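You operate a simulated robot arm through the tools that you are given. There is no shell and no other tool.

Carry out the task below with a simulated robot arm. There is one attempt and no reset: what you move stays moved.

Task
Empty the blue sampler into the vial matching the depth card, then cap it.
Fine: stand the sampler in the vial, press its plunger, rinse it and stand it back. Set down upright: blue sampler.

The check looks at the end state, three seconds after you hand in, the way a careful person would. Anything else that was tipped, shoved, dropped, spilled or broken makes it a failure. Lids that push on must go on centred and level and be pressed home; caps that screw on are set level and turned clockwise until they are tight.

Robot
A 7-joint arm with a two-finger gripper, fixed in place. Base frame: the origin is on the floor under the middle of its stand, x ahead of it, y to its left, z up; the work surface is at about z = 0.86. Lengths are in m, angles in rad, forces in N, time in s.
With the tool pointing down near the work surface it reaches from about 0.3 to 0.74 m from the base axis. Its first joint turns from -2.897 to 2.897 rad. Payload 2.94 kg.
Tool frame: the origin (TCP) lies between the finger pads and is the grasp point; the fingertips stand 0.03 m ahead of it; z points along the fingers, y is the line along which they close. The gripper opens to 0.138 m; its body begins 0.109 m behind the TCP.
Orientation is that of the tool frame in the base frame, as a unit quaternion [x, y, z, w]. With the fingers straight down and closing along the base's y, the tool's x points along the base's -x, its y along +y and its z along -z.

Tools
- The arm moves only by the tool play_rows. Its argument "motion" is text: rows parted by semicolons, each of 7 numbers parted by spaces: the shift along the tool's x, y, z in m, then the turn, a rotation vector about the tool's x, y, z in rad, then the gripper command, from -1 (fully open) to 1 (shut), values between in proportion. In form: tx ty tz rx ry rz gripper; .... A call has 1 to 20 rows; each row shifts and turns the commanded pose from where the row before left it, along the tool's axes as they then stand. Each row takes 0.2 s and may step no farther than 0.05 m and 0.15 rad from the row before; otherwise, or with a gripper value out of range, the whole call is refused. A pose out of reach is approached as far as the arm can. The call stops where the force on the tool passes 40 N (or 10 N more than at its start, if that is more) or the arm is blocked; 0.2 s more then pass. Each finger travels about 0.072 m/s and halts on what it meets, pressing with about 35 N; the grip force reading is that of the motor and also rises with nothing between the fingers. The clock runs only during rows and for 0.2 s after the last one: add rows that do not move to give the fingers time. The reply holds the time, the measured pose of the TCP, the force on the tool along the base axes, the opening and the grip force, in the units named above and with some noise, with the torque about the TCP (base axes, N m) and any sound that the robot's microphone picked up.
- Cameras (640 x 400 px; columns grow to the right, rows downward): "scene" is fixed at [0.0527, -0.6508, 1.6658]; the picture's right is [0.87, -0.50, 0.00], its down [-0.27, -0.46, -0.85] and it looks along [0.42, 0.73, -0.53] (base axes); focal length 345 px, centre (320, 200). "wrist" rides on the gripper at [0.071, 0.019, -0.146] in the tool frame; the picture's right is [-0.26, 0.96, 0.00], its down [-0.85, -0.23, -0.48] and it looks along [-0.46, -0.13, 0.88] (tool axes); focal length 280 px, centre (320, 200). There is no depth. A picture from a camera that has moved, and an enlarged one, comes with that camera's place and axes in the base frame and with its lens.
- camera(camera): a new picture of that camera. No time passes.
- lift_body(by): slides the trunk up (or, below 0, down) by that many m; the arm rides with it, the base frame stays. It gives what a move gives, with no picture.
- inspect(camera, box): a new picture of the part [left, top, right, bottom] of that camera's present view, enlarged. No time passes.
- close_job(): hands the job in; it is judged then, once.

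Places have to be worked out from the pictures, the camera data and where the tool is seen. Open the gripper and draw the arm clear of the work before you hand the job in, unless the task says otherwise.

The tools are called after ">>>" as a command line: name --argument value ..., lists and objects as JSON in quotes. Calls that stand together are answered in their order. play_rows: Moves the arm, as the interface text tells. Its arguments: {"type":"object","properties":{"motion":{"type":"string"}},"required":["motion"]} The other tools are called the same way: lift_body (by) moves the trunk up or down; camera (camera) takes a picture; inspect (camera, box) takes an enlarged picture of a part of a camera's view; close_job () hands the job in.

At the start:

```text
time: 0.0
eef_pos: [0.5104, -0.0144, 1.2232]
tool_rot: [0.0, 1.0, 0.0, 0.0]
contact_force: [0.5, 0.0, 0.5]
moment: [-0.01, -0.04, -0.01]
width: 0.1382
grasp_force: 0.2
trunk travel left (down, up): [-0.425, 0.029]
```

scene: 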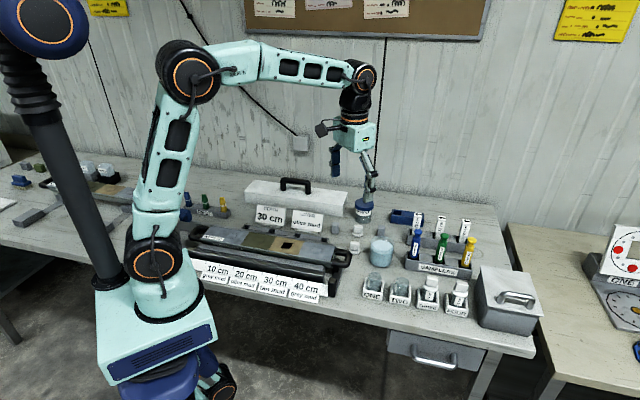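
wrist: 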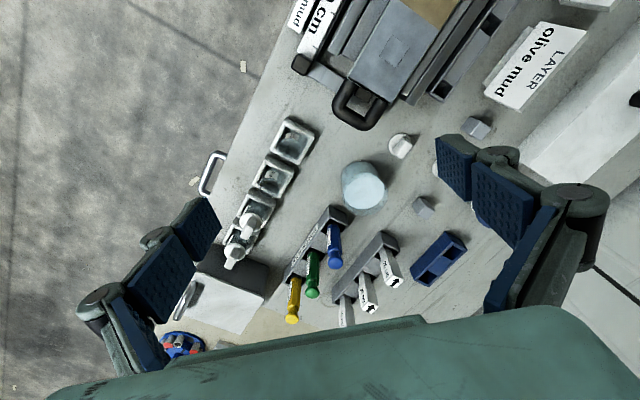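

I'll begin by looking closely at the scene to identify the sampler, vials, cards and caps.

>>> inspect --camera "scene" --box '[340, 190, 540, 330]'

>>> inspect --camera "scene" --box '[180, 160, 370, 310]'

>>> inspect --camera "wrist" --box '[200, 100, 500, 330]'

>>> inspect --camera "wrist" --box '[280, 0, 640, 200]'

>>> inspect --camera "scene" --box '[240, 0, 640, 60]'

```text
2.86 times, centred on (440, 260) of scene
camera zoom: at [0.0527, -0.6508, 1.6658], right [0.87, -0.5, 0.0], down [-0.27, -0.46, -0.85], along [0.42, 0.73, -0.53], focal length 987 px, centre (-23, 29)
```

zoom: 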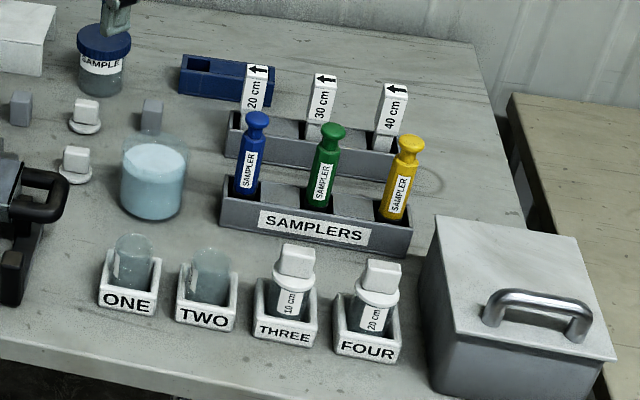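

```text
2.67 times, centred on (275, 235) of scene
camera zoom: at [0.0527, -0.6508, 1.6658], right [0.87, -0.5, 0.0], down [-0.27, -0.46, -0.85], along [0.42, 0.73, -0.53], focal length 921 px, centre (440, 107)
```

zoom: 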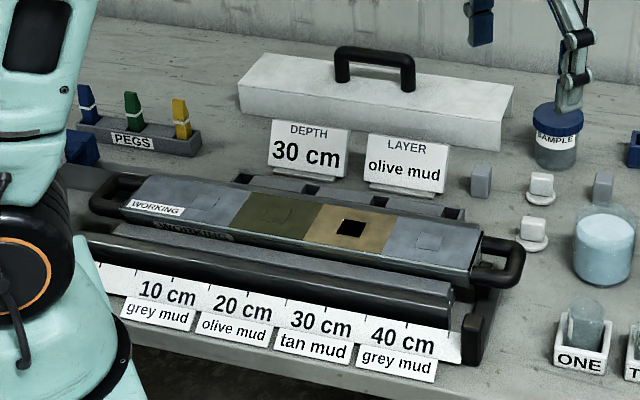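

```text
1.74 times, centred on (350, 215) of wrist
camera zoom: at [0.4404, 0.0062, 1.3699], right [0.26, 0.96, 0.0], down [0.85, -0.23, 0.48], along [0.46, -0.13, -0.88], focal length 488 px, centre (268, 174)
```

zoom: 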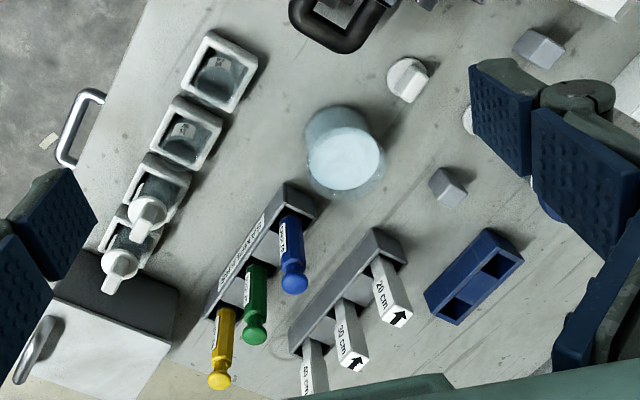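

```text
1.78 times, centred on (460, 100) of wrist
camera zoom: at [0.4404, 0.0062, 1.3699], right [0.26, 0.96, 0.0], down [0.85, -0.23, 0.48], along [0.46, -0.13, -0.88], focal length 498 px, centre (71, 378)
```

zoom: 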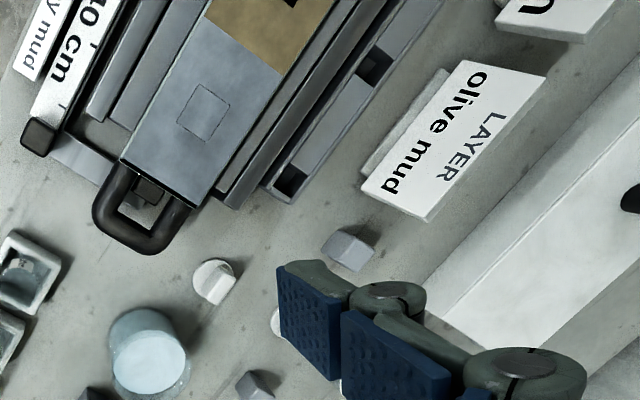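

```text
1.60 times, centred on (440, 30) of scene
camera zoom: at [0.0527, -0.6508, 1.6658], right [0.87, -0.5, 0.0], down [-0.27, -0.46, -0.85], along [0.42, 0.73, -0.53], focal length 553 px, centre (128, 472)
```

zoom: 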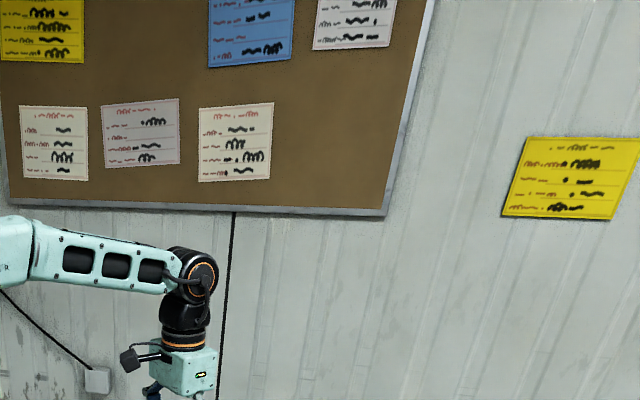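

The depth card reads 30 cm; vials THREE (10 cm) and FOUR (20 cm) are already capped, so I need the labels on ONE and TWO. I'll zoom in on those.

>>> inspect --camera "wrist" --box '[220, 110, 330, 210]'

>>> inspect --camera "scene" --box '[355, 260, 425, 310]'

>>> inspect --camera "scene" --box '[400, 205, 490, 275]'

>>> inspect --camera "scene" --box '[330, 190, 420, 275]'

>>> inspect --camera "scene" --box '[410, 265, 480, 320]'

```text
4.00 times, centred on (275, 160) of wrist
camera zoom: at [0.4404, 0.0062, 1.3699], right [0.26, 0.96, 0.0], down [0.85, -0.23, 0.48], along [0.46, -0.13, -0.88], focal length 1122 px, centre (500, 360)
```

zoom: 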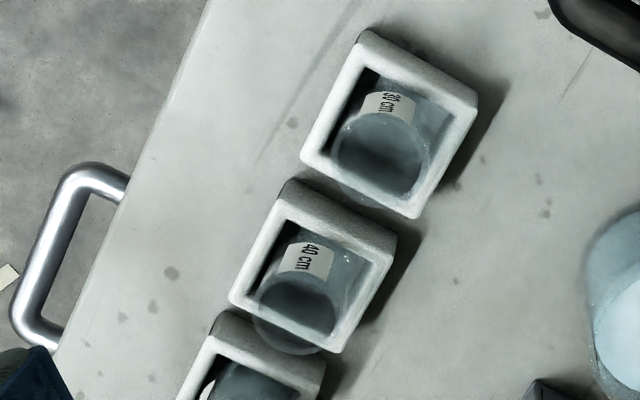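

```text
8.00 times, centred on (390, 285) of scene
camera zoom: at [0.0527, -0.6508, 1.6658], right [0.87, -0.5, 0.0], down [-0.27, -0.46, -0.85], along [0.42, 0.73, -0.53], focal length 2763 px, centre (-240, -480)
```

zoom: 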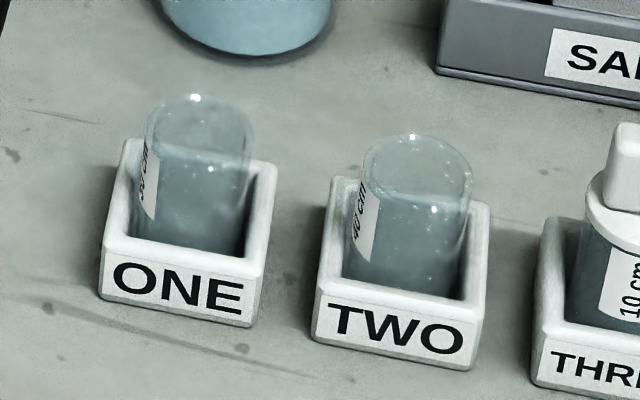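

```text
5.71 times, centred on (445, 240) of scene
camera zoom: at [0.0527, -0.6508, 1.6658], right [0.87, -0.5, 0.0], down [-0.27, -0.46, -0.85], along [0.42, 0.73, -0.53], focal length 1974 px, centre (-394, -29)
```

zoom: 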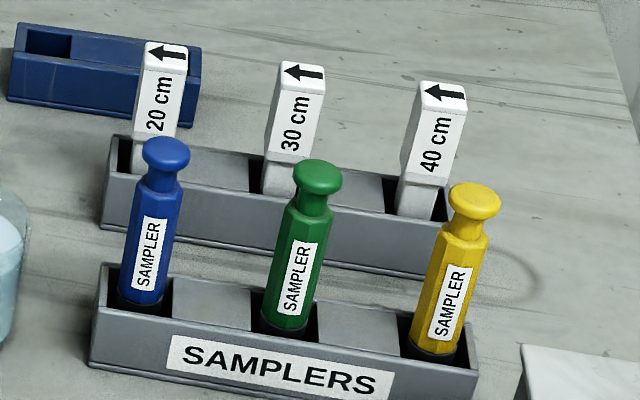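

```text
4.71 times, centred on (375, 232) of scene
camera zoom: at [0.0527, -0.6508, 1.6658], right [0.87, -0.5, 0.0], down [-0.27, -0.46, -0.85], along [0.42, 0.73, -0.53], focal length 1625 px, centre (61, 47)
```

zoom: 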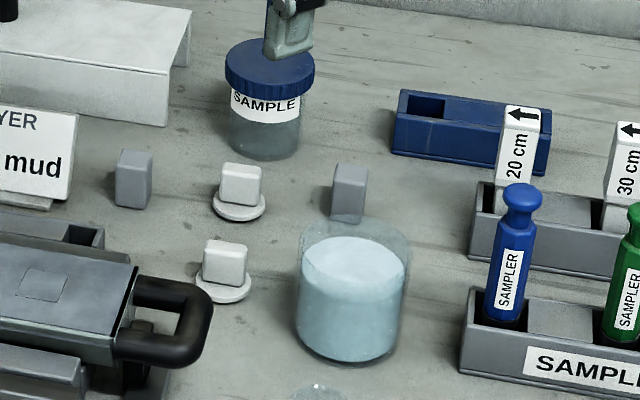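

```text
7.27 times, centred on (445, 292) of scene
camera zoom: at [0.0527, -0.6508, 1.6658], right [0.87, -0.5, 0.0], down [-0.27, -0.46, -0.85], along [0.42, 0.73, -0.53], focal length 2512 px, centre (-589, -473)
```

zoom: 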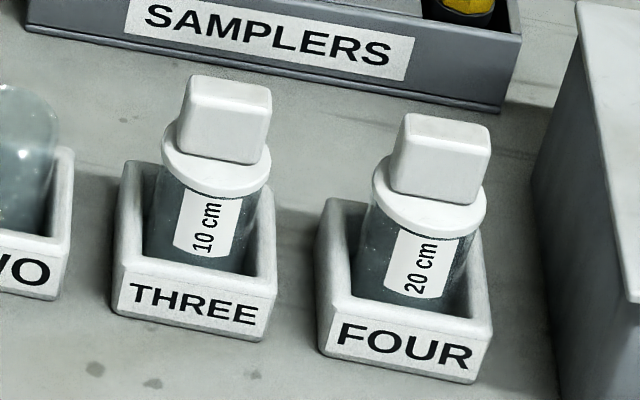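

Vial ONE carries the 30 cm label, TWO carries 40 cm, and the two loose white caps sit behind the core tray. The racks run at about -45° in the base frame, so I'll turn the tool 45° about vertical to line its closing axis up across the rack.

>>> play_rows --motion "0 0 0 0 0 0.131 -1; 0 0 0 0 0 0.131 -1; 0 0 0 0 0 0.131 -1; 0 0 0 0 0 0.131 -1; 0 0 0 0 0 0.131 -1; 0 0 0 0 0 0.131 -1; 0 0 0 0 0 0 -1"

```text
time: 1.6
eef_pos: [0.5111, -0.0135, 1.2238]
tool_rot: [0.385, 0.923, 0.0, 0.0]
contact_force: [0.9, 0.0, -0.8]
moment: [-0.03, -0.01, 0.0]
width: 0.1378
grasp_force: 0.0
trunk travel left (down, up): [-0.425, 0.029]
```

The tool is now turned by 45°. I'll take a wrist picture from here.

>>> camera --camera "wrist"

>>> camera --camera "scene"

```text
taken
camera wrist: at [0.4749, 0.0507, 1.3699], right [0.87, 0.49, 0.0], down [0.43, -0.76, 0.48], along [0.24, -0.41, -0.88], focal length 280 px, centre (320, 200)
```

wrist: 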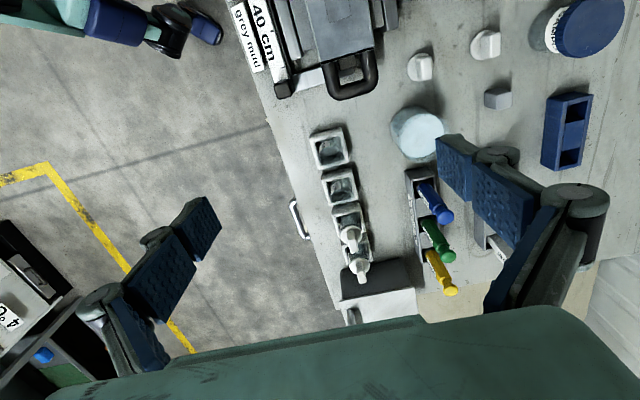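

```text
taken
```

scene: 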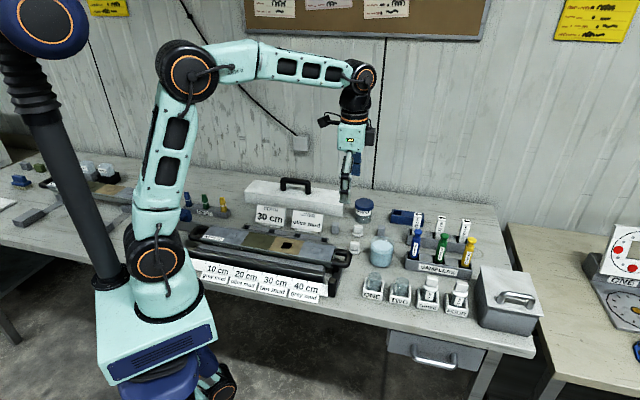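

I'll move the tool out toward the sampler rack, staying high, for a closer wrist view.

>>> play_rows --motion "-0.0232 0.0277 0.011 0 0 0 -1; -0.0232 0.0277 0.011 0 0 0 -1; -0.0232 0.0277 0.011 0 0 0 -1; -0.0232 0.0277 0.011 0 0 0 -1; -0.0232 0.0277 0.011 0 0 0 -1; 0 0 0 0 0 0 -1"

>>> camera --camera "wrist"

>>> camera --camera "scene"

```text
time: 3.0
eef_pos: [0.6901, 0.0019, 1.1696]
tool_rot: [0.383, 0.924, 0.0, 0.0]
contact_force: [-0.2, -0.3, -0.6]
moment: [0.0, 0.02, -0.01]
width: 0.138
grasp_force: 0.1
trunk travel left (down, up): [-0.425, 0.029]
```

```text
taken
camera wrist: at [0.6541, 0.0665, 1.3152], right [0.87, 0.5, 0.0], down [0.44, -0.76, 0.48], along [0.24, -0.41, -0.88], focal length 280 px, centre (320, 200)
```

wrist: 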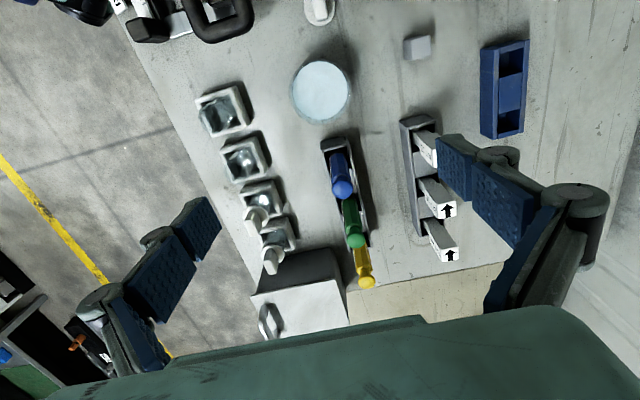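

```text
taken
```

scene: 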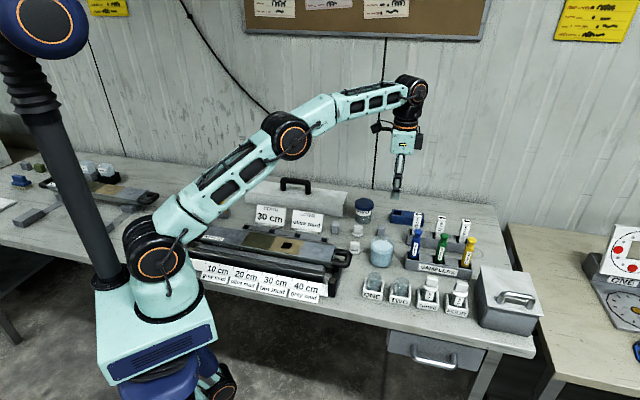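

Zooming in on the sampler, beaker and vial ONE from here to refine positions.

>>> inspect --camera "wrist" --box '[280, 50, 440, 150]'

>>> inspect --camera "wrist" --box '[290, 120, 450, 220]'

>>> inspect --camera "wrist" --box '[180, 70, 340, 170]'

```text
4.00 times, centred on (360, 100) of wrist
camera zoom: at [0.6541, 0.0665, 1.3152], right [0.87, 0.5, 0.0], down [0.44, -0.76, 0.48], along [0.24, -0.41, -0.88], focal length 1122 px, centre (160, 600)
```

zoom: 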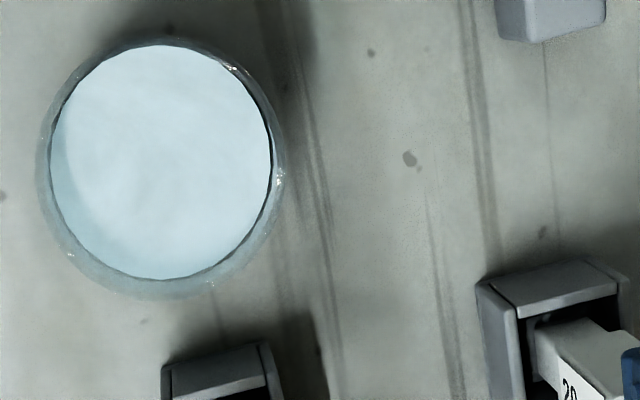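

```text
4.00 times, centred on (370, 170) of wrist
camera zoom: at [0.6541, 0.0665, 1.3152], right [0.87, 0.5, 0.0], down [0.44, -0.76, 0.48], along [0.24, -0.41, -0.88], focal length 1122 px, centre (120, 320)
```

zoom: 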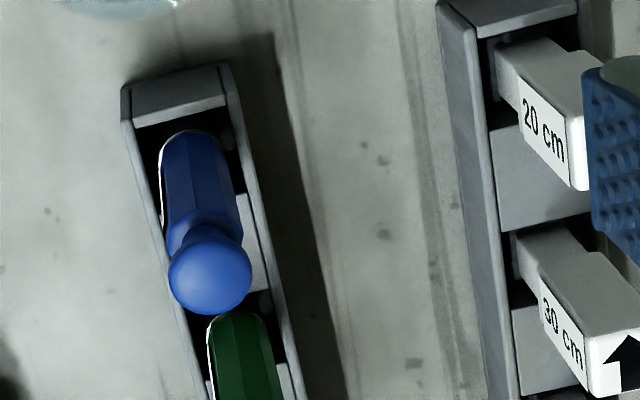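

```text
4.00 times, centred on (260, 120) of wrist
camera zoom: at [0.6541, 0.0665, 1.3152], right [0.87, 0.5, 0.0], down [0.44, -0.76, 0.48], along [0.24, -0.41, -0.88], focal length 1122 px, centre (560, 520)
```

zoom: 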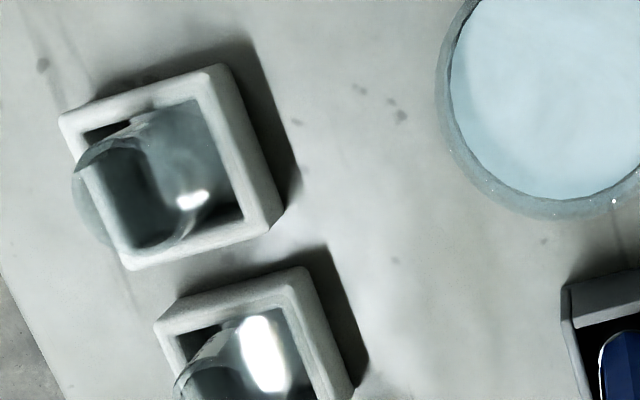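

The blue sampler stands at about (0.753, -0.052), with its head top near z=1.01 and the rack top near 0.92. I'll hover above it with the fingers partly closed so the far finger clears the pegs, then check alignment.

>>> play_rows --motion "0 0 0 0 0 0.019 0.1; -0.0207 0.0018 0.0225 0 0 0 0.1; -0.0207 0.0018 0.0225 0 0 0 0.1; -0.0207 0.0018 0.0225 0 0 0 0.1; -0.0207 0.0018 0.0225 0 0 0 0.1; 0 0 0 0 0 0 0.1; 0 0 0 0 0 0 0.1"

>>> camera --camera "wrist"

>>> inspect --camera "scene" --box '[340, 150, 540, 320]'

```text
time: 4.6
eef_pos: [0.7257, -0.0468, 1.0741]
tool_rot: [0.393, 0.92, 0.0, 0.001]
contact_force: [-0.2, 1.0, -0.8]
moment: [0.03, 0.0, 0.0]
width: 0.0623
grasp_force: 0.1
out of reach, approached as far as the arm can: row 3, 4, 5
trunk travel left (down, up): [-0.425, 0.029]
```

```text
taken
camera wrist: at [0.6925, 0.0182, 1.22], right [0.88, 0.48, 0.0], down [0.42, -0.77, 0.48], along [0.23, -0.42, -0.88], focal length 280 px, centre (320, 200)
```

wrist: 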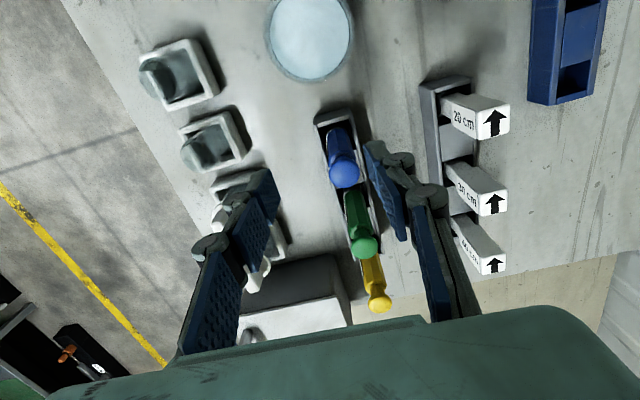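

```text
2.35 times, centred on (440, 235) of scene
camera zoom: at [0.0527, -0.6508, 1.6658], right [0.87, -0.5, 0.0], down [-0.27, -0.46, -0.85], along [0.42, 0.73, -0.53], focal length 813 px, centre (38, 118)
```

zoom: 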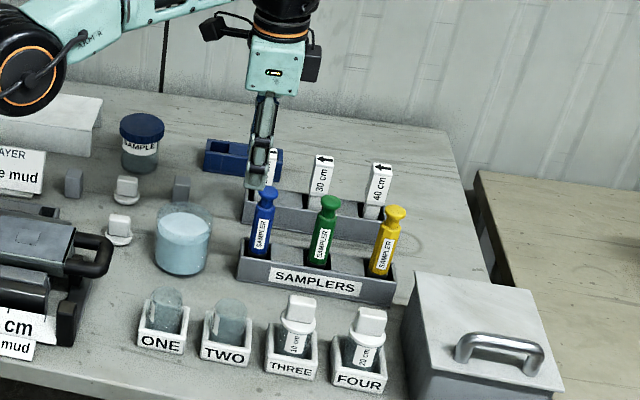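

The straight-down pose runs out of reach here, stopping at r≈0.727 when the sampler is at about 0.755. I'll raise the trunk the little it allows and then tilt the tool about its closing axis so the fingers point outward, which shifts the wrist inward.

>>> lift_body --by 0.028

>>> play_rows --motion "0 0 0 0 -0.1 0 0.1; 0 0 0 0 -0.1 0 0.1; 0 0 0 0 -0.1 0 0.1; 0 0 0 0 0 0 0.1"

>>> camera --camera "wrist"

```text
time: 5.3
eef_pos: [0.7278, -0.0466, 1.1014]
tool_rot: [0.392, 0.92, -0.001, 0.0]
contact_force: [-0.4, 0.3, -0.2]
moment: [-0.03, 0.03, 0.01]
width: 0.0622
grasp_force: 0.0
trunk travel left (down, up): [-0.453, 0.001]
```

```text
time: 6.3
eef_pos: [0.7265, -0.047, 1.1015]
tool_rot: [0.387, 0.91, -0.058, 0.138]
contact_force: [0.3, -0.2, 0.0]
moment: [-0.03, 0.0, -0.03]
width: 0.0624
grasp_force: 0.1
trunk travel left (down, up): [-0.453, 0.001]
```

```text
taken
camera wrist: at [0.6644, 0.0469, 1.2209], right [0.87, 0.49, 0.08], down [0.3, -0.64, 0.71], along [0.39, -0.59, -0.7], focal length 280 px, centre (320, 200)
```

wrist: 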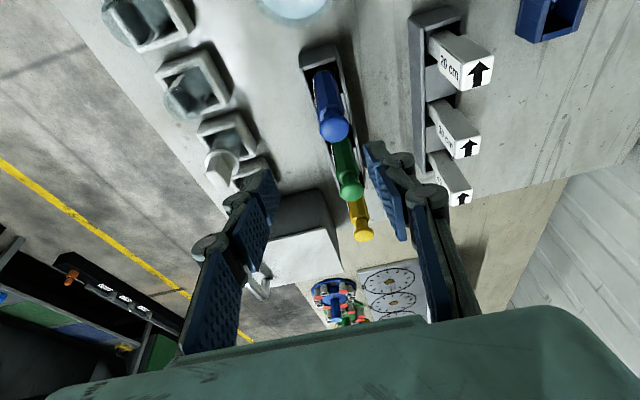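

The tilt worked and the TCP held its place. Now I'll centre over the sampler with the TCP at z≈1.06, fingertips still above its head.

>>> play_rows --motion "-0.0045 0.0082 0.0223 0 0 0 0.1; -0.0046 0.0082 0.0224 0 0 0 0.1; 0 0 0 0 0 0 0.1"

>>> camera --camera "wrist"

>>> inspect --camera "scene" --box '[380, 180, 500, 280]'

```text
time: 7.1
eef_pos: [0.7549, -0.0517, 1.0609]
tool_rot: [0.388, 0.91, -0.059, 0.138]
contact_force: [-0.9, -0.3, 0.5]
moment: [0.0, -0.01, 0.01]
width: 0.0621
grasp_force: 0.1
trunk travel left (down, up): [-0.453, 0.001]
```

```text
taken
camera wrist: at [0.6921, 0.0425, 1.1809], right [0.87, 0.49, 0.08], down [0.3, -0.64, 0.71], along [0.39, -0.59, -0.7], focal length 280 px, centre (320, 200)
```

wrist: 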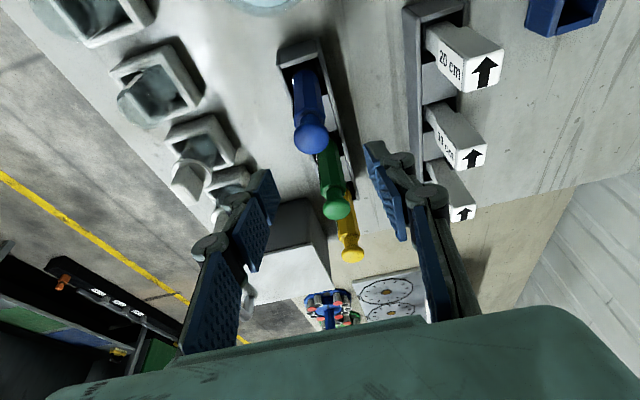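

```text
4.00 times, centred on (440, 230) of scene
camera zoom: at [0.0527, -0.6508, 1.6658], right [0.87, -0.5, 0.0], down [-0.27, -0.46, -0.85], along [0.42, 0.73, -0.53], focal length 1382 px, centre (-160, 80)
```

zoom: 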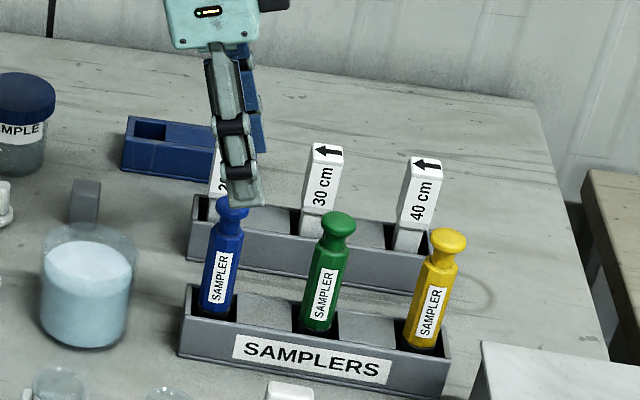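

The head is centred between the fingers (estimated at (0.7537, -0.053)). I'll descend vertically to z≈0.965, which keeps the fingertips above the rack rim.

>>> play_rows --motion "0.0095 -0.0005 0.0306 0 0 0 0.1; 0.0095 -0.0005 0.0306 0 0 0 0.1; 0.0094 -0.0005 0.0305 0 0 0 0.1; 0 0 0 0 0 0 0.1"

>>> camera --camera "wrist"

>>> inspect --camera "scene" --box '[380, 180, 500, 280]'

```text
time: 8.1
eef_pos: [0.7535, -0.0531, 0.9667]
tool_rot: [0.388, 0.91, -0.058, 0.137]
contact_force: [0.0, 0.3, -0.2]
moment: [-0.02, 0.03, -0.04]
width: 0.062
grasp_force: 0.2
trunk travel left (down, up): [-0.453, 0.001]
```

```text
taken
camera wrist: at [0.6917, 0.0418, 1.0844], right [0.87, 0.49, 0.08], down [0.3, -0.64, 0.71], along [0.39, -0.59, -0.7], focal length 280 px, centre (320, 200)
```

wrist: 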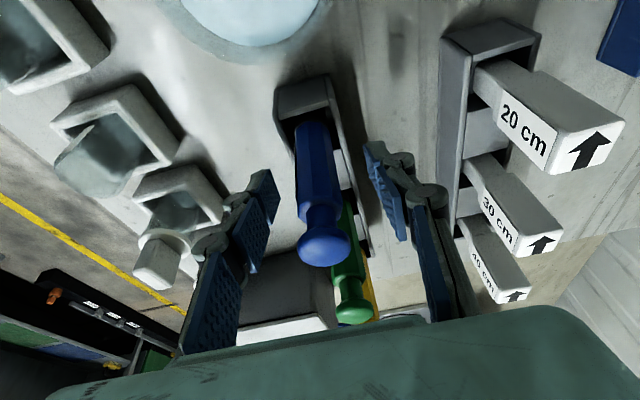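

```text
4.00 times, centred on (440, 230) of scene
camera zoom: at [0.0527, -0.6508, 1.6658], right [0.87, -0.5, 0.0], down [-0.27, -0.46, -0.85], along [0.42, 0.73, -0.53], focal length 1382 px, centre (-160, 80)
```

zoom: 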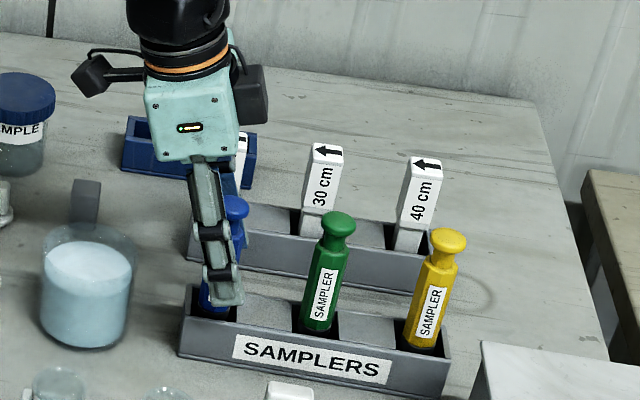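

The sampler body is between the pads, well centred. Closing the gripper on it.

>>> play_rows --motion "0 0 0 0 0 0 1; 0 0 0 0 0 0 1; 0 0 0 0 0 0 1; 0 0 0 0 0 0 1"

>>> camera --camera "wrist"

>>> inspect --camera "scene" --box '[380, 180, 500, 280]'

```text
time: 9.1
eef_pos: [0.7535, -0.0542, 0.9653]
tool_rot: [0.388, 0.909, -0.059, 0.138]
contact_force: [0.5, -0.2, 0.0]
moment: [-0.01, 0.0, -0.02]
width: 0.0232
grasp_force: 34.8
trunk travel left (down, up): [-0.453, 0.001]
```

```text
taken
camera wrist: at [0.6916, 0.0416, 1.0845], right [0.87, 0.49, 0.08], down [0.3, -0.64, 0.71], along [0.39, -0.59, -0.7], focal length 280 px, centre (320, 200)
```

wrist: 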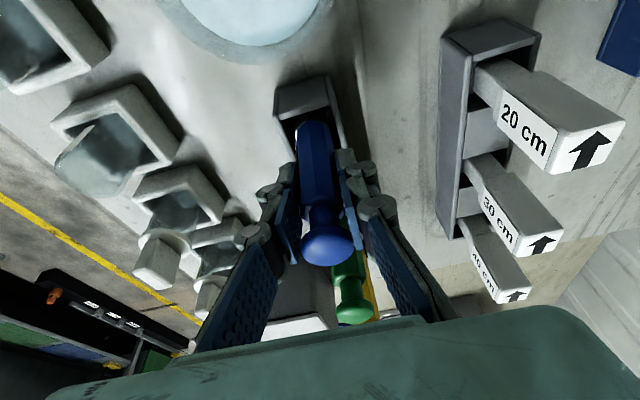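

```text
4.00 times, centred on (440, 230) of scene
camera zoom: at [0.0527, -0.6508, 1.6658], right [0.87, -0.5, 0.0], down [-0.27, -0.46, -0.85], along [0.42, 0.73, -0.53], focal length 1382 px, centre (-160, 80)
```

zoom: 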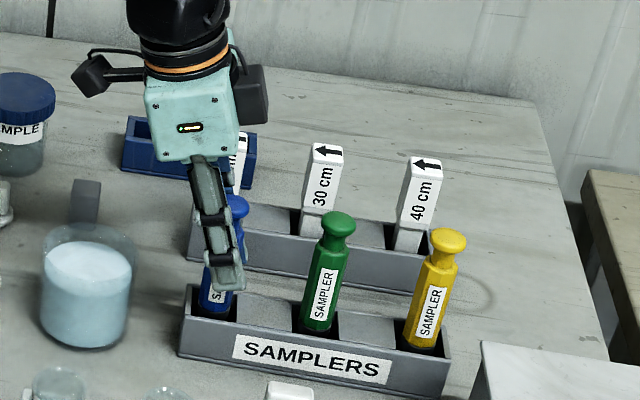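

The grip is firm (width 0.023, 35 N). Lifting the sampler straight up out of its slot.

>>> play_rows --motion "-0.0031 0 -0.0101 0 0 0 1; -0.0063 0 -0.0203 0 0 0 1; -0.0063 0 -0.0203 0 0 0 1; -0.0063 0 -0.0203 0 0 0 1; -0.0063 0 -0.0203 0 0 0 1; 0 0 0 0 0 0 1"

>>> camera --camera "wrist"

>>> inspect --camera "scene" --box '[360, 150, 500, 290]'

```text
time: 10.5
eef_pos: [0.7526, -0.0526, 1.0614]
tool_rot: [0.389, 0.909, -0.059, 0.137]
contact_force: [0.1, -0.3, -1.0]
moment: [0.0, -0.03, -0.01]
width: 0.0231
grasp_force: 34.7
trunk travel left (down, up): [-0.453, 0.001]
```

```text
taken
camera wrist: at [0.6901, 0.0417, 1.1806], right [0.87, 0.49, 0.08], down [0.3, -0.64, 0.71], along [0.39, -0.59, -0.7], focal length 280 px, centre (320, 200)
```

wrist: 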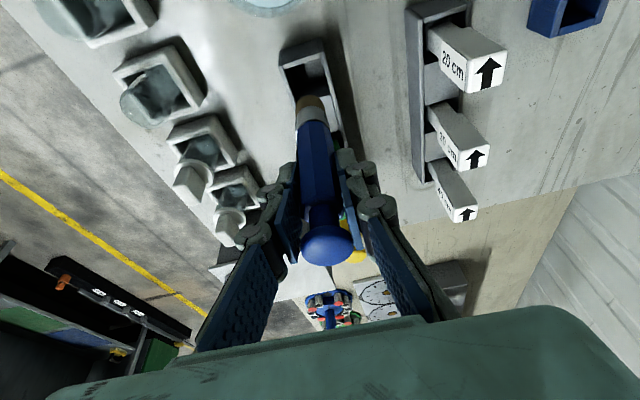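

```text
2.86 times, centred on (430, 220) of scene
camera zoom: at [0.0527, -0.6508, 1.6658], right [0.87, -0.5, 0.0], down [-0.27, -0.46, -0.85], along [0.42, 0.73, -0.53], focal length 987 px, centre (6, 143)
```

zoom: 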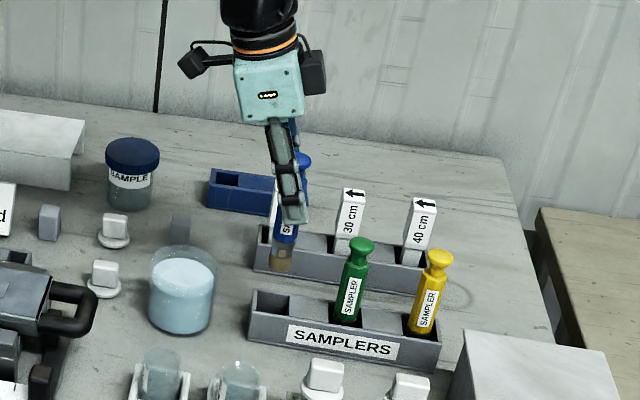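

The sampler is out with a tan plug at its tip, its bottom about 0.107 below the TCP. I'll carry it level over toward vial ONE, keeping the tip above the vial rims.

>>> play_rows --motion "0.0135 -0.0201 -0.0042 0 0 0 1; 0.0135 -0.0201 -0.0042 0 0 0 1; 0.0135 -0.0201 -0.0042 0 0 0 1; 0.0135 -0.0201 -0.0042 0 0 0 1; 0.0135 -0.0201 -0.0042 0 0 0 1; 0.0135 -0.0201 -0.0042 0 0 0 1; 0 0 0 0 0 0 1"

>>> camera --camera "wrist"

>>> inspect --camera "scene" --box '[340, 190, 460, 320]'

```text
time: 12.1
eef_pos: [0.6065, -0.0743, 1.0607]
tool_rot: [0.388, 0.91, -0.059, 0.137]
contact_force: [-0.7, -0.9, -0.3]
moment: [0.02, 0.0, -0.02]
width: 0.0231
grasp_force: 34.7
trunk travel left (down, up): [-0.453, 0.001]
```

```text
taken
camera wrist: at [0.5447, 0.0196, 1.1803], right [0.87, 0.49, 0.08], down [0.3, -0.64, 0.71], along [0.39, -0.59, -0.7], focal length 280 px, centre (320, 200)
```

wrist: 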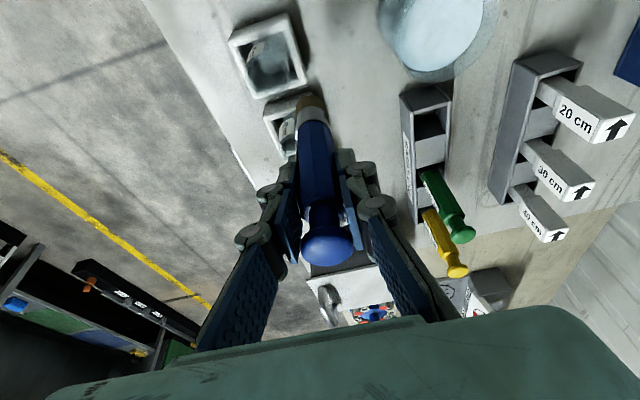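

```text
3.08 times, centred on (400, 255) of scene
camera zoom: at [0.0527, -0.6508, 1.6658], right [0.87, -0.5, 0.0], down [-0.27, -0.46, -0.85], along [0.42, 0.73, -0.53], focal length 1063 px, centre (74, 31)
```

zoom: 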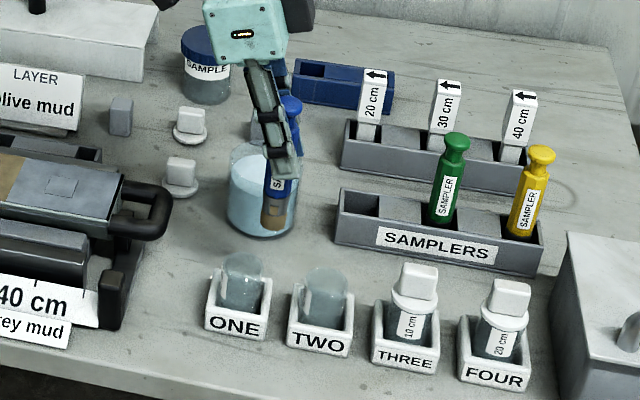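

Zooming the wrist view on vial ONE and the sampler tip.

>>> inspect --camera "wrist" --box '[220, 0, 380, 100]'

>>> inspect --camera "wrist" --box '[240, 70, 400, 170]'

>>> inspect --camera "scene" --box '[370, 255, 440, 305]'

```text
4.00 times, centred on (300, 50) of wrist
camera zoom: at [0.5447, 0.0196, 1.1803], right [0.87, 0.49, 0.08], down [0.3, -0.64, 0.71], along [0.39, -0.59, -0.7], focal length 1122 px, centre (400, 800)
```

zoom: 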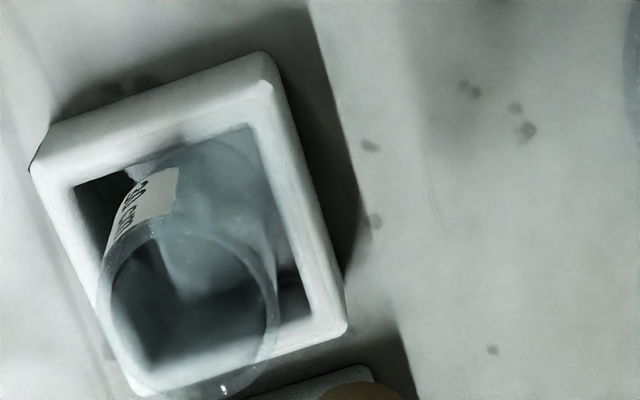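

```text
4.00 times, centred on (320, 120) of wrist
camera zoom: at [0.5447, 0.0196, 1.1803], right [0.87, 0.49, 0.08], down [0.3, -0.64, 0.71], along [0.39, -0.59, -0.7], focal length 1122 px, centre (320, 520)
```

zoom: 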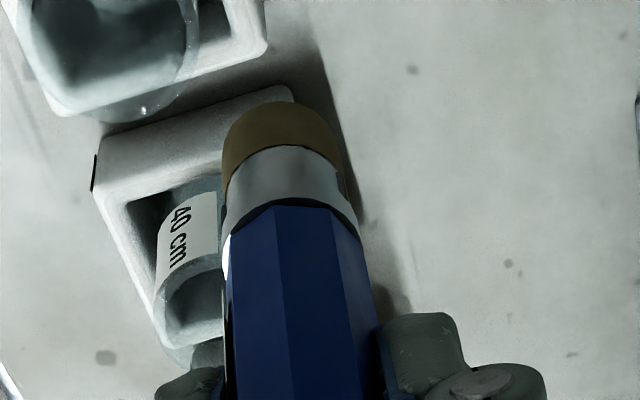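

```text
8.00 times, centred on (405, 280) of scene
camera zoom: at [0.0527, -0.6508, 1.6658], right [0.87, -0.5, 0.0], down [-0.27, -0.46, -0.85], along [0.42, 0.73, -0.53], focal length 2763 px, centre (-360, -440)
```

zoom: 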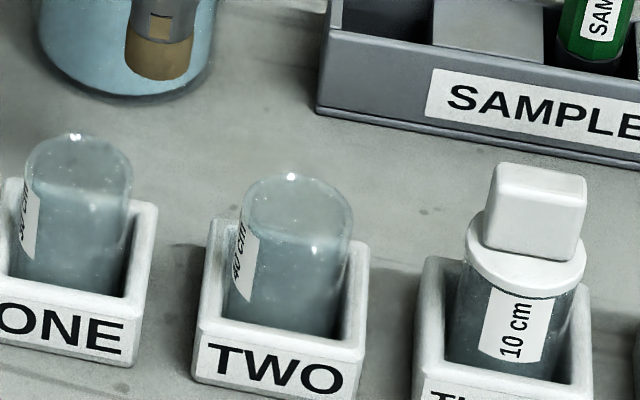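

Vial ONE's label reads 30 cm, and its rim centre is at about (0.5695, -0.081) near z=0.925; the sampler tip is at about z=0.963. I'll centre the sampler over the vial and check before lowering.

>>> play_rows --motion "0.0101 -0.0155 -0.0031 0 0 0 1; 0.0101 -0.0155 -0.0031 0 0 0 1; 0 0 0 0 0 0 1"

>>> camera --camera "wrist"

>>> inspect --camera "wrist" --box '[240, 40, 400, 140]'

>>> inspect --camera "scene" --box '[340, 230, 430, 310]'

```text
time: 12.9
eef_pos: [0.5697, -0.0813, 1.0604]
tool_rot: [0.388, 0.909, -0.058, 0.138]
contact_force: [-0.3, 0.8, -0.1]
moment: [-0.04, 0.0, -0.01]
width: 0.0232
grasp_force: 35.0
trunk travel left (down, up): [-0.453, 0.001]
```

```text
taken
camera wrist: at [0.5073, 0.0125, 1.1795], right [0.87, 0.49, 0.08], down [0.3, -0.64, 0.71], along [0.39, -0.59, -0.7], focal length 280 px, centre (320, 200)
```

wrist: 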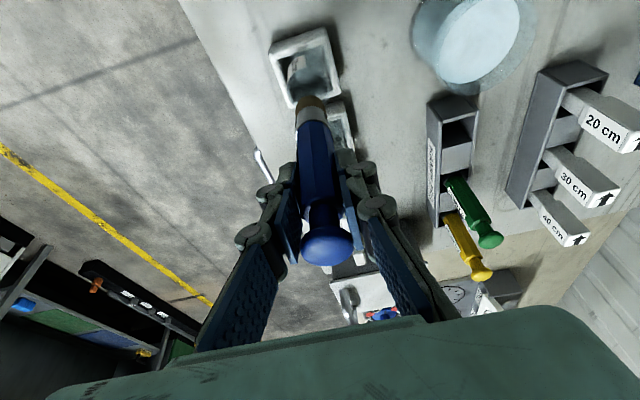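

```text
4.00 times, centred on (320, 90) of wrist
camera zoom: at [0.5073, 0.0125, 1.1795], right [0.87, 0.49, 0.08], down [0.3, -0.64, 0.71], along [0.39, -0.59, -0.7], focal length 1122 px, centre (320, 640)
```

zoom: 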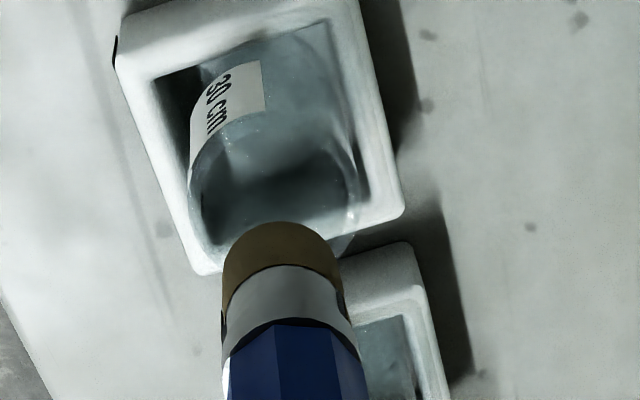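

```text
5.00 times, centred on (385, 270) of scene
camera zoom: at [0.0527, -0.6508, 1.6658], right [0.87, -0.5, 0.0], down [-0.27, -0.46, -0.85], along [0.42, 0.73, -0.53], focal length 1727 px, centre (-5, -150)
```

zoom: 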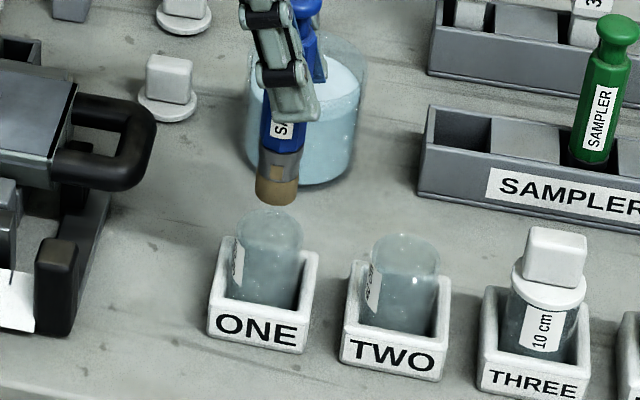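

The sampler axis lines up with vial ONE (label clearly 30 cm) to within about 2 mm in both views. Lowering it into the vial most of the way.

>>> play_rows --motion "0.0059 0 0.0191 0 0 0 1; 0.0059 0 0.0191 0 0 0 1; 0.0059 0 0.0191 0 0 0 1; 0.0044 0 0.0143 0 0 0 1; 0 0 0 0 0 0 1"

>>> camera --camera "wrist"

>>> inspect --camera "scene" --box '[340, 230, 430, 310]'

```text
time: 14.1
eef_pos: [0.5707, -0.0807, 0.9857]
tool_rot: [0.388, 0.909, -0.059, 0.137]
contact_force: [-0.2, -0.4, -1.0]
moment: [-0.04, 0.0, -0.02]
width: 0.023
grasp_force: 34.8
trunk travel left (down, up): [-0.453, 0.001]
```

```text
taken
camera wrist: at [0.5078, 0.0133, 1.1051], right [0.87, 0.49, 0.08], down [0.3, -0.64, 0.71], along [0.39, -0.59, -0.7], focal length 280 px, centre (320, 200)
```

wrist: 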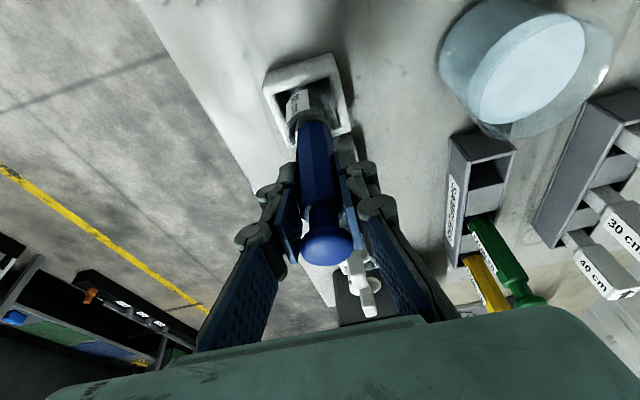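

```text
5.00 times, centred on (385, 270) of scene
camera zoom: at [0.0527, -0.6508, 1.6658], right [0.87, -0.5, 0.0], down [-0.27, -0.46, -0.85], along [0.42, 0.73, -0.53], focal length 1727 px, centre (-5, -150)
```

zoom: 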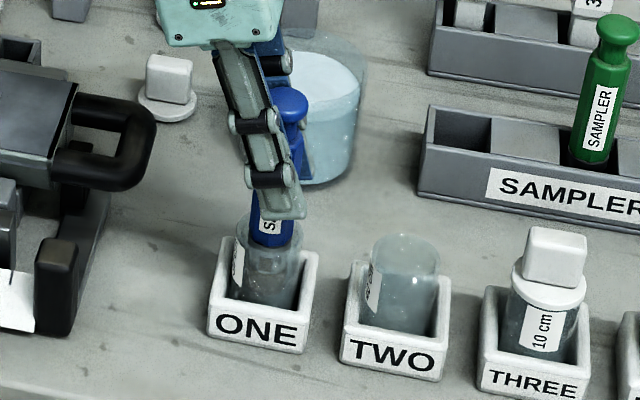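

Checking centring inside the vial with a zoom before lowering the last bit.

>>> inspect --camera "wrist" --box '[240, 40, 400, 140]'

>>> inspect --camera "scene" --box '[370, 260, 410, 300]'

```text
4.00 times, centred on (320, 90) of wrist
camera zoom: at [0.5078, 0.0133, 1.1051], right [0.87, 0.49, 0.08], down [0.3, -0.64, 0.71], along [0.39, -0.59, -0.7], focal length 1122 px, centre (320, 640)
```

zoom: 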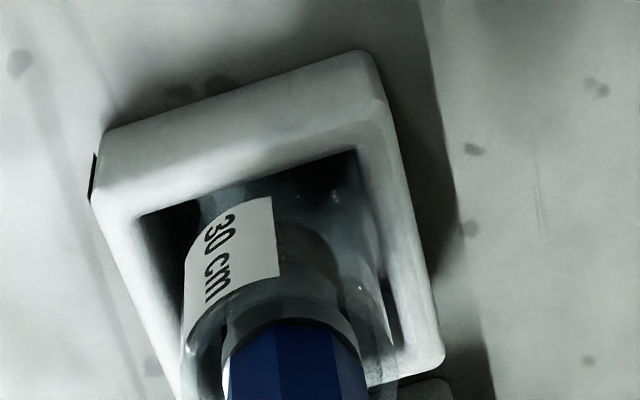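

```text
10.00 times, centred on (390, 280) of scene
camera zoom: at [0.0527, -0.6508, 1.6658], right [0.87, -0.5, 0.0], down [-0.27, -0.46, -0.85], along [0.42, 0.73, -0.53], focal length 3454 px, centre (-380, -600)
```

zoom: 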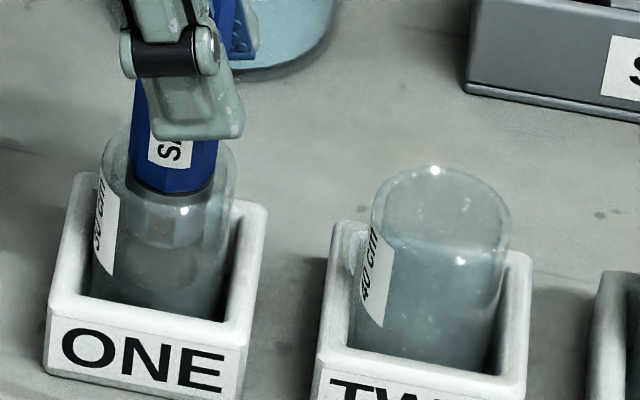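

It sits inside the rim with clearance all around. Lowering in small steps and watching the force for bottom contact.

>>> play_rows --motion "0.0015 0 0.0048 0 0 0 1; 0.0015 0 0.0048 0 0 0 1; 0 0 0 0 0 0 1"

```text
time: 14.9
eef_pos: [0.5696, -0.0802, 0.9762]
tool_rot: [0.388, 0.91, -0.059, 0.138]
contact_force: [-0.1, -0.3, -0.4]
moment: [-0.02, 0.0, 0.01]
width: 0.0231
grasp_force: 35.2
trunk travel left (down, up): [-0.453, 0.001]
```

No contact yet. I'll go another few millimetres.

>>> play_rows --motion "0.0009 0 0.0029 0 0 0 1; 0 0 0 0 0 0 1"

>>> inspect --camera "scene" --box '[370, 260, 410, 300]'

>>> inspect --camera "wrist" --box '[240, 40, 400, 140]'

```text
time: 15.5
eef_pos: [0.5698, -0.0809, 0.9729]
tool_rot: [0.388, 0.909, -0.06, 0.138]
contact_force: [-0.9, 0.0, -0.9]
moment: [0.01, -0.04, 0.01]
width: 0.023
grasp_force: 34.4
trunk travel left (down, up): [-0.453, 0.001]
```

```text
10.00 times, centred on (390, 280) of scene
camera zoom: at [0.0527, -0.6508, 1.6658], right [0.87, -0.5, 0.0], down [-0.27, -0.46, -0.85], along [0.42, 0.73, -0.53], focal length 3454 px, centre (-380, -600)
```

zoom: 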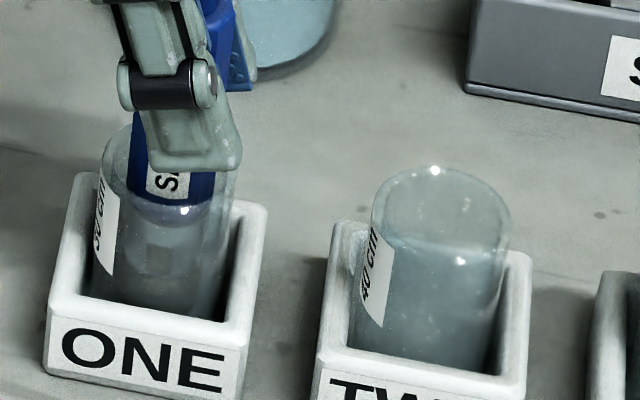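

```text
4.00 times, centred on (320, 90) of wrist
camera zoom: at [0.5082, 0.0132, 1.0925], right [0.87, 0.49, 0.08], down [0.3, -0.64, 0.71], along [0.39, -0.59, -0.7], focal length 1122 px, centre (320, 640)
```

zoom: 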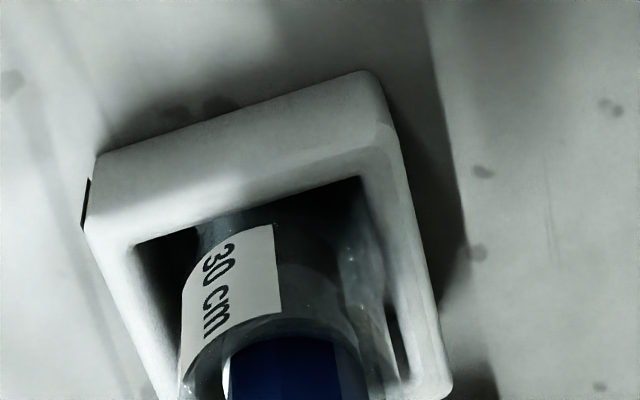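

Still no contact at z=0.973. Continuing with 2 mm steps.

>>> play_rows --motion "0.0006 0 0.0019 0 0 0 1; 0 0 0 0 0 0 1"

>>> play_rows --motion "0.0006 0 0.0019 0 0 0 1; 0 0 0 0 0 0 1"

```text
time: 16.1
eef_pos: [0.5706, -0.0813, 0.9721]
tool_rot: [0.389, 0.909, -0.058, 0.138]
contact_force: [0.1, 0.1, -0.7]
moment: [-0.01, 0.01, -0.01]
width: 0.0231
grasp_force: 35.6
trunk travel left (down, up): [-0.453, 0.001]
```

```text
time: 16.7
eef_pos: [0.5707, -0.0804, 0.9705]
tool_rot: [0.388, 0.909, -0.058, 0.139]
contact_force: [-0.3, -0.2, 4.8]
moment: [0.01, 0.04, -0.03]
width: 0.023
grasp_force: 34.9
trunk travel left (down, up): [-0.453, 0.001]
```

A 4.8 N upward force shows the sampler has bottomed in the vial at TCP z≈0.970. I'll release it gently, opening the fingers a little at a time.

>>> play_rows --motion "0 0 0 0 0 0 0.62; 0 0 0 0 0 0 0.55; 0 0 0 0 0 0 0.4; 0 0 0 0 0 0 0.2; 0 0 0 0 0 0 0.1; 0 0 0 0 0 0 0.1"

>>> camera --camera "wrist"

>>> inspect --camera "scene" --box '[350, 210, 430, 300]'

```text
time: 18.1
eef_pos: [0.5709, -0.0808, 0.9692]
tool_rot: [0.388, 0.909, -0.059, 0.137]
contact_force: [0.2, -0.4, 0.3]
moment: [-0.03, 0.0, 0.01]
width: 0.0623
grasp_force: 0.2
trunk travel left (down, up): [-0.453, 0.001]
```

```text
taken
camera wrist: at [0.5079, 0.0131, 1.0883], right [0.87, 0.49, 0.08], down [0.3, -0.64, 0.71], along [0.39, -0.59, -0.7], focal length 280 px, centre (320, 200)
```

wrist: 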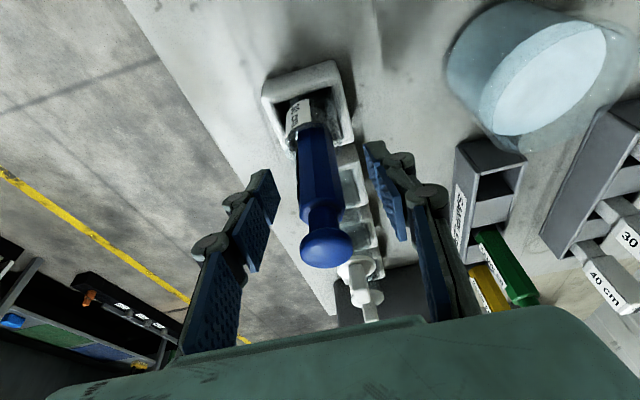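

```text
4.44 times, centred on (390, 255) of scene
camera zoom: at [0.0527, -0.6508, 1.6658], right [0.87, -0.5, 0.0], down [-0.27, -0.46, -0.85], along [0.42, 0.73, -0.53], focal length 1535 px, centre (9, -44)
```

zoom: 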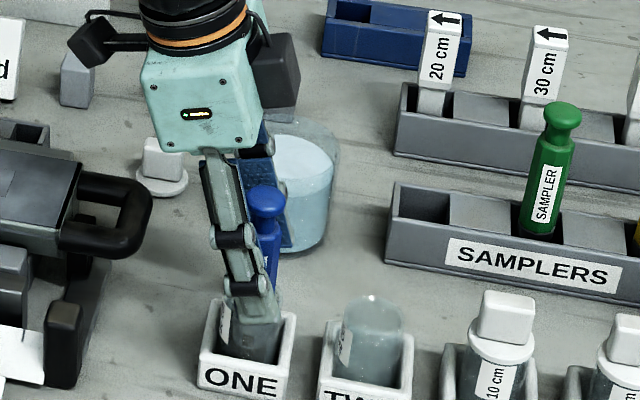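

The sampler stands upright by itself in the vial. I'll rise straight up clear of its head, then bring the tool back to vertical.

>>> play_rows --motion "-0.0077 0 -0.0248 0 0 0 0.1; -0.0077 0 -0.0248 0 0 0 0.1; -0.0077 0 -0.0248 0 0 0 0.1; -0.0077 0 -0.0248 0 0 0 0.1; -0.0077 0 -0.0248 0 0 0 0.1; 0 0 0 0 0.1 0 0.1; 0 0 0 0 0.1 0 0.1; 0 0 0 0 0.1 0 0.1; 0 0 0 0 0 0 0.1"

>>> camera --camera "wrist"

>>> inspect --camera "scene" --box '[350, 210, 430, 300]'

```text
time: 20.1
eef_pos: [0.5704, -0.0791, 1.0985]
tool_rot: [0.393, 0.92, 0.0, 0.0]
contact_force: [1.0, 0.3, -1.0]
moment: [0.0, 0.02, -0.02]
width: 0.0619
grasp_force: 0.0
trunk travel left (down, up): [-0.453, 0.001]
```

```text
taken
camera wrist: at [0.536, -0.0156, 1.2456], right [0.88, 0.48, 0.0], down [0.42, -0.77, 0.48], along [0.23, -0.42, -0.88], focal length 280 px, centre (320, 200)
```

wrist: 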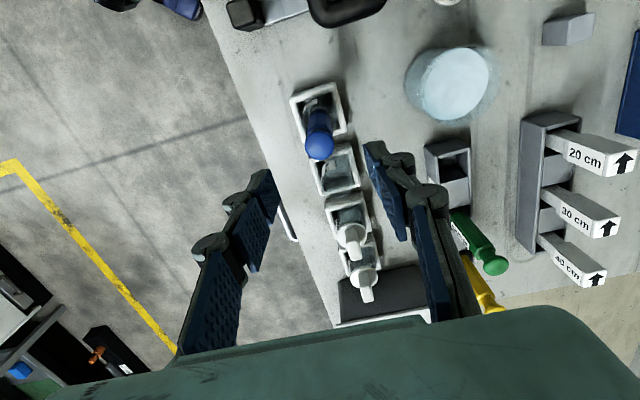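

```text
4.44 times, centred on (390, 255) of scene
camera zoom: at [0.0527, -0.6508, 1.6658], right [0.87, -0.5, 0.0], down [-0.27, -0.46, -0.85], along [0.42, 0.73, -0.53], focal length 1535 px, centre (9, -44)
```

zoom: 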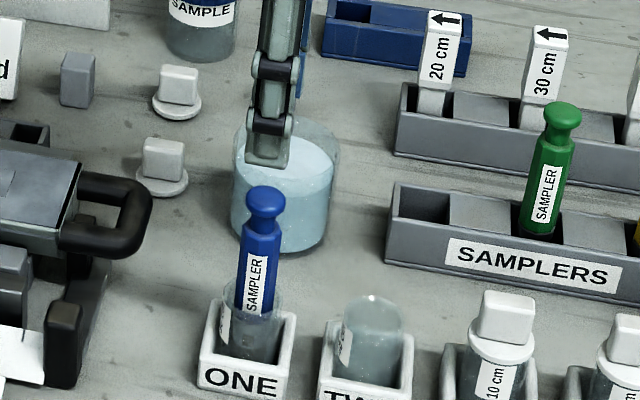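

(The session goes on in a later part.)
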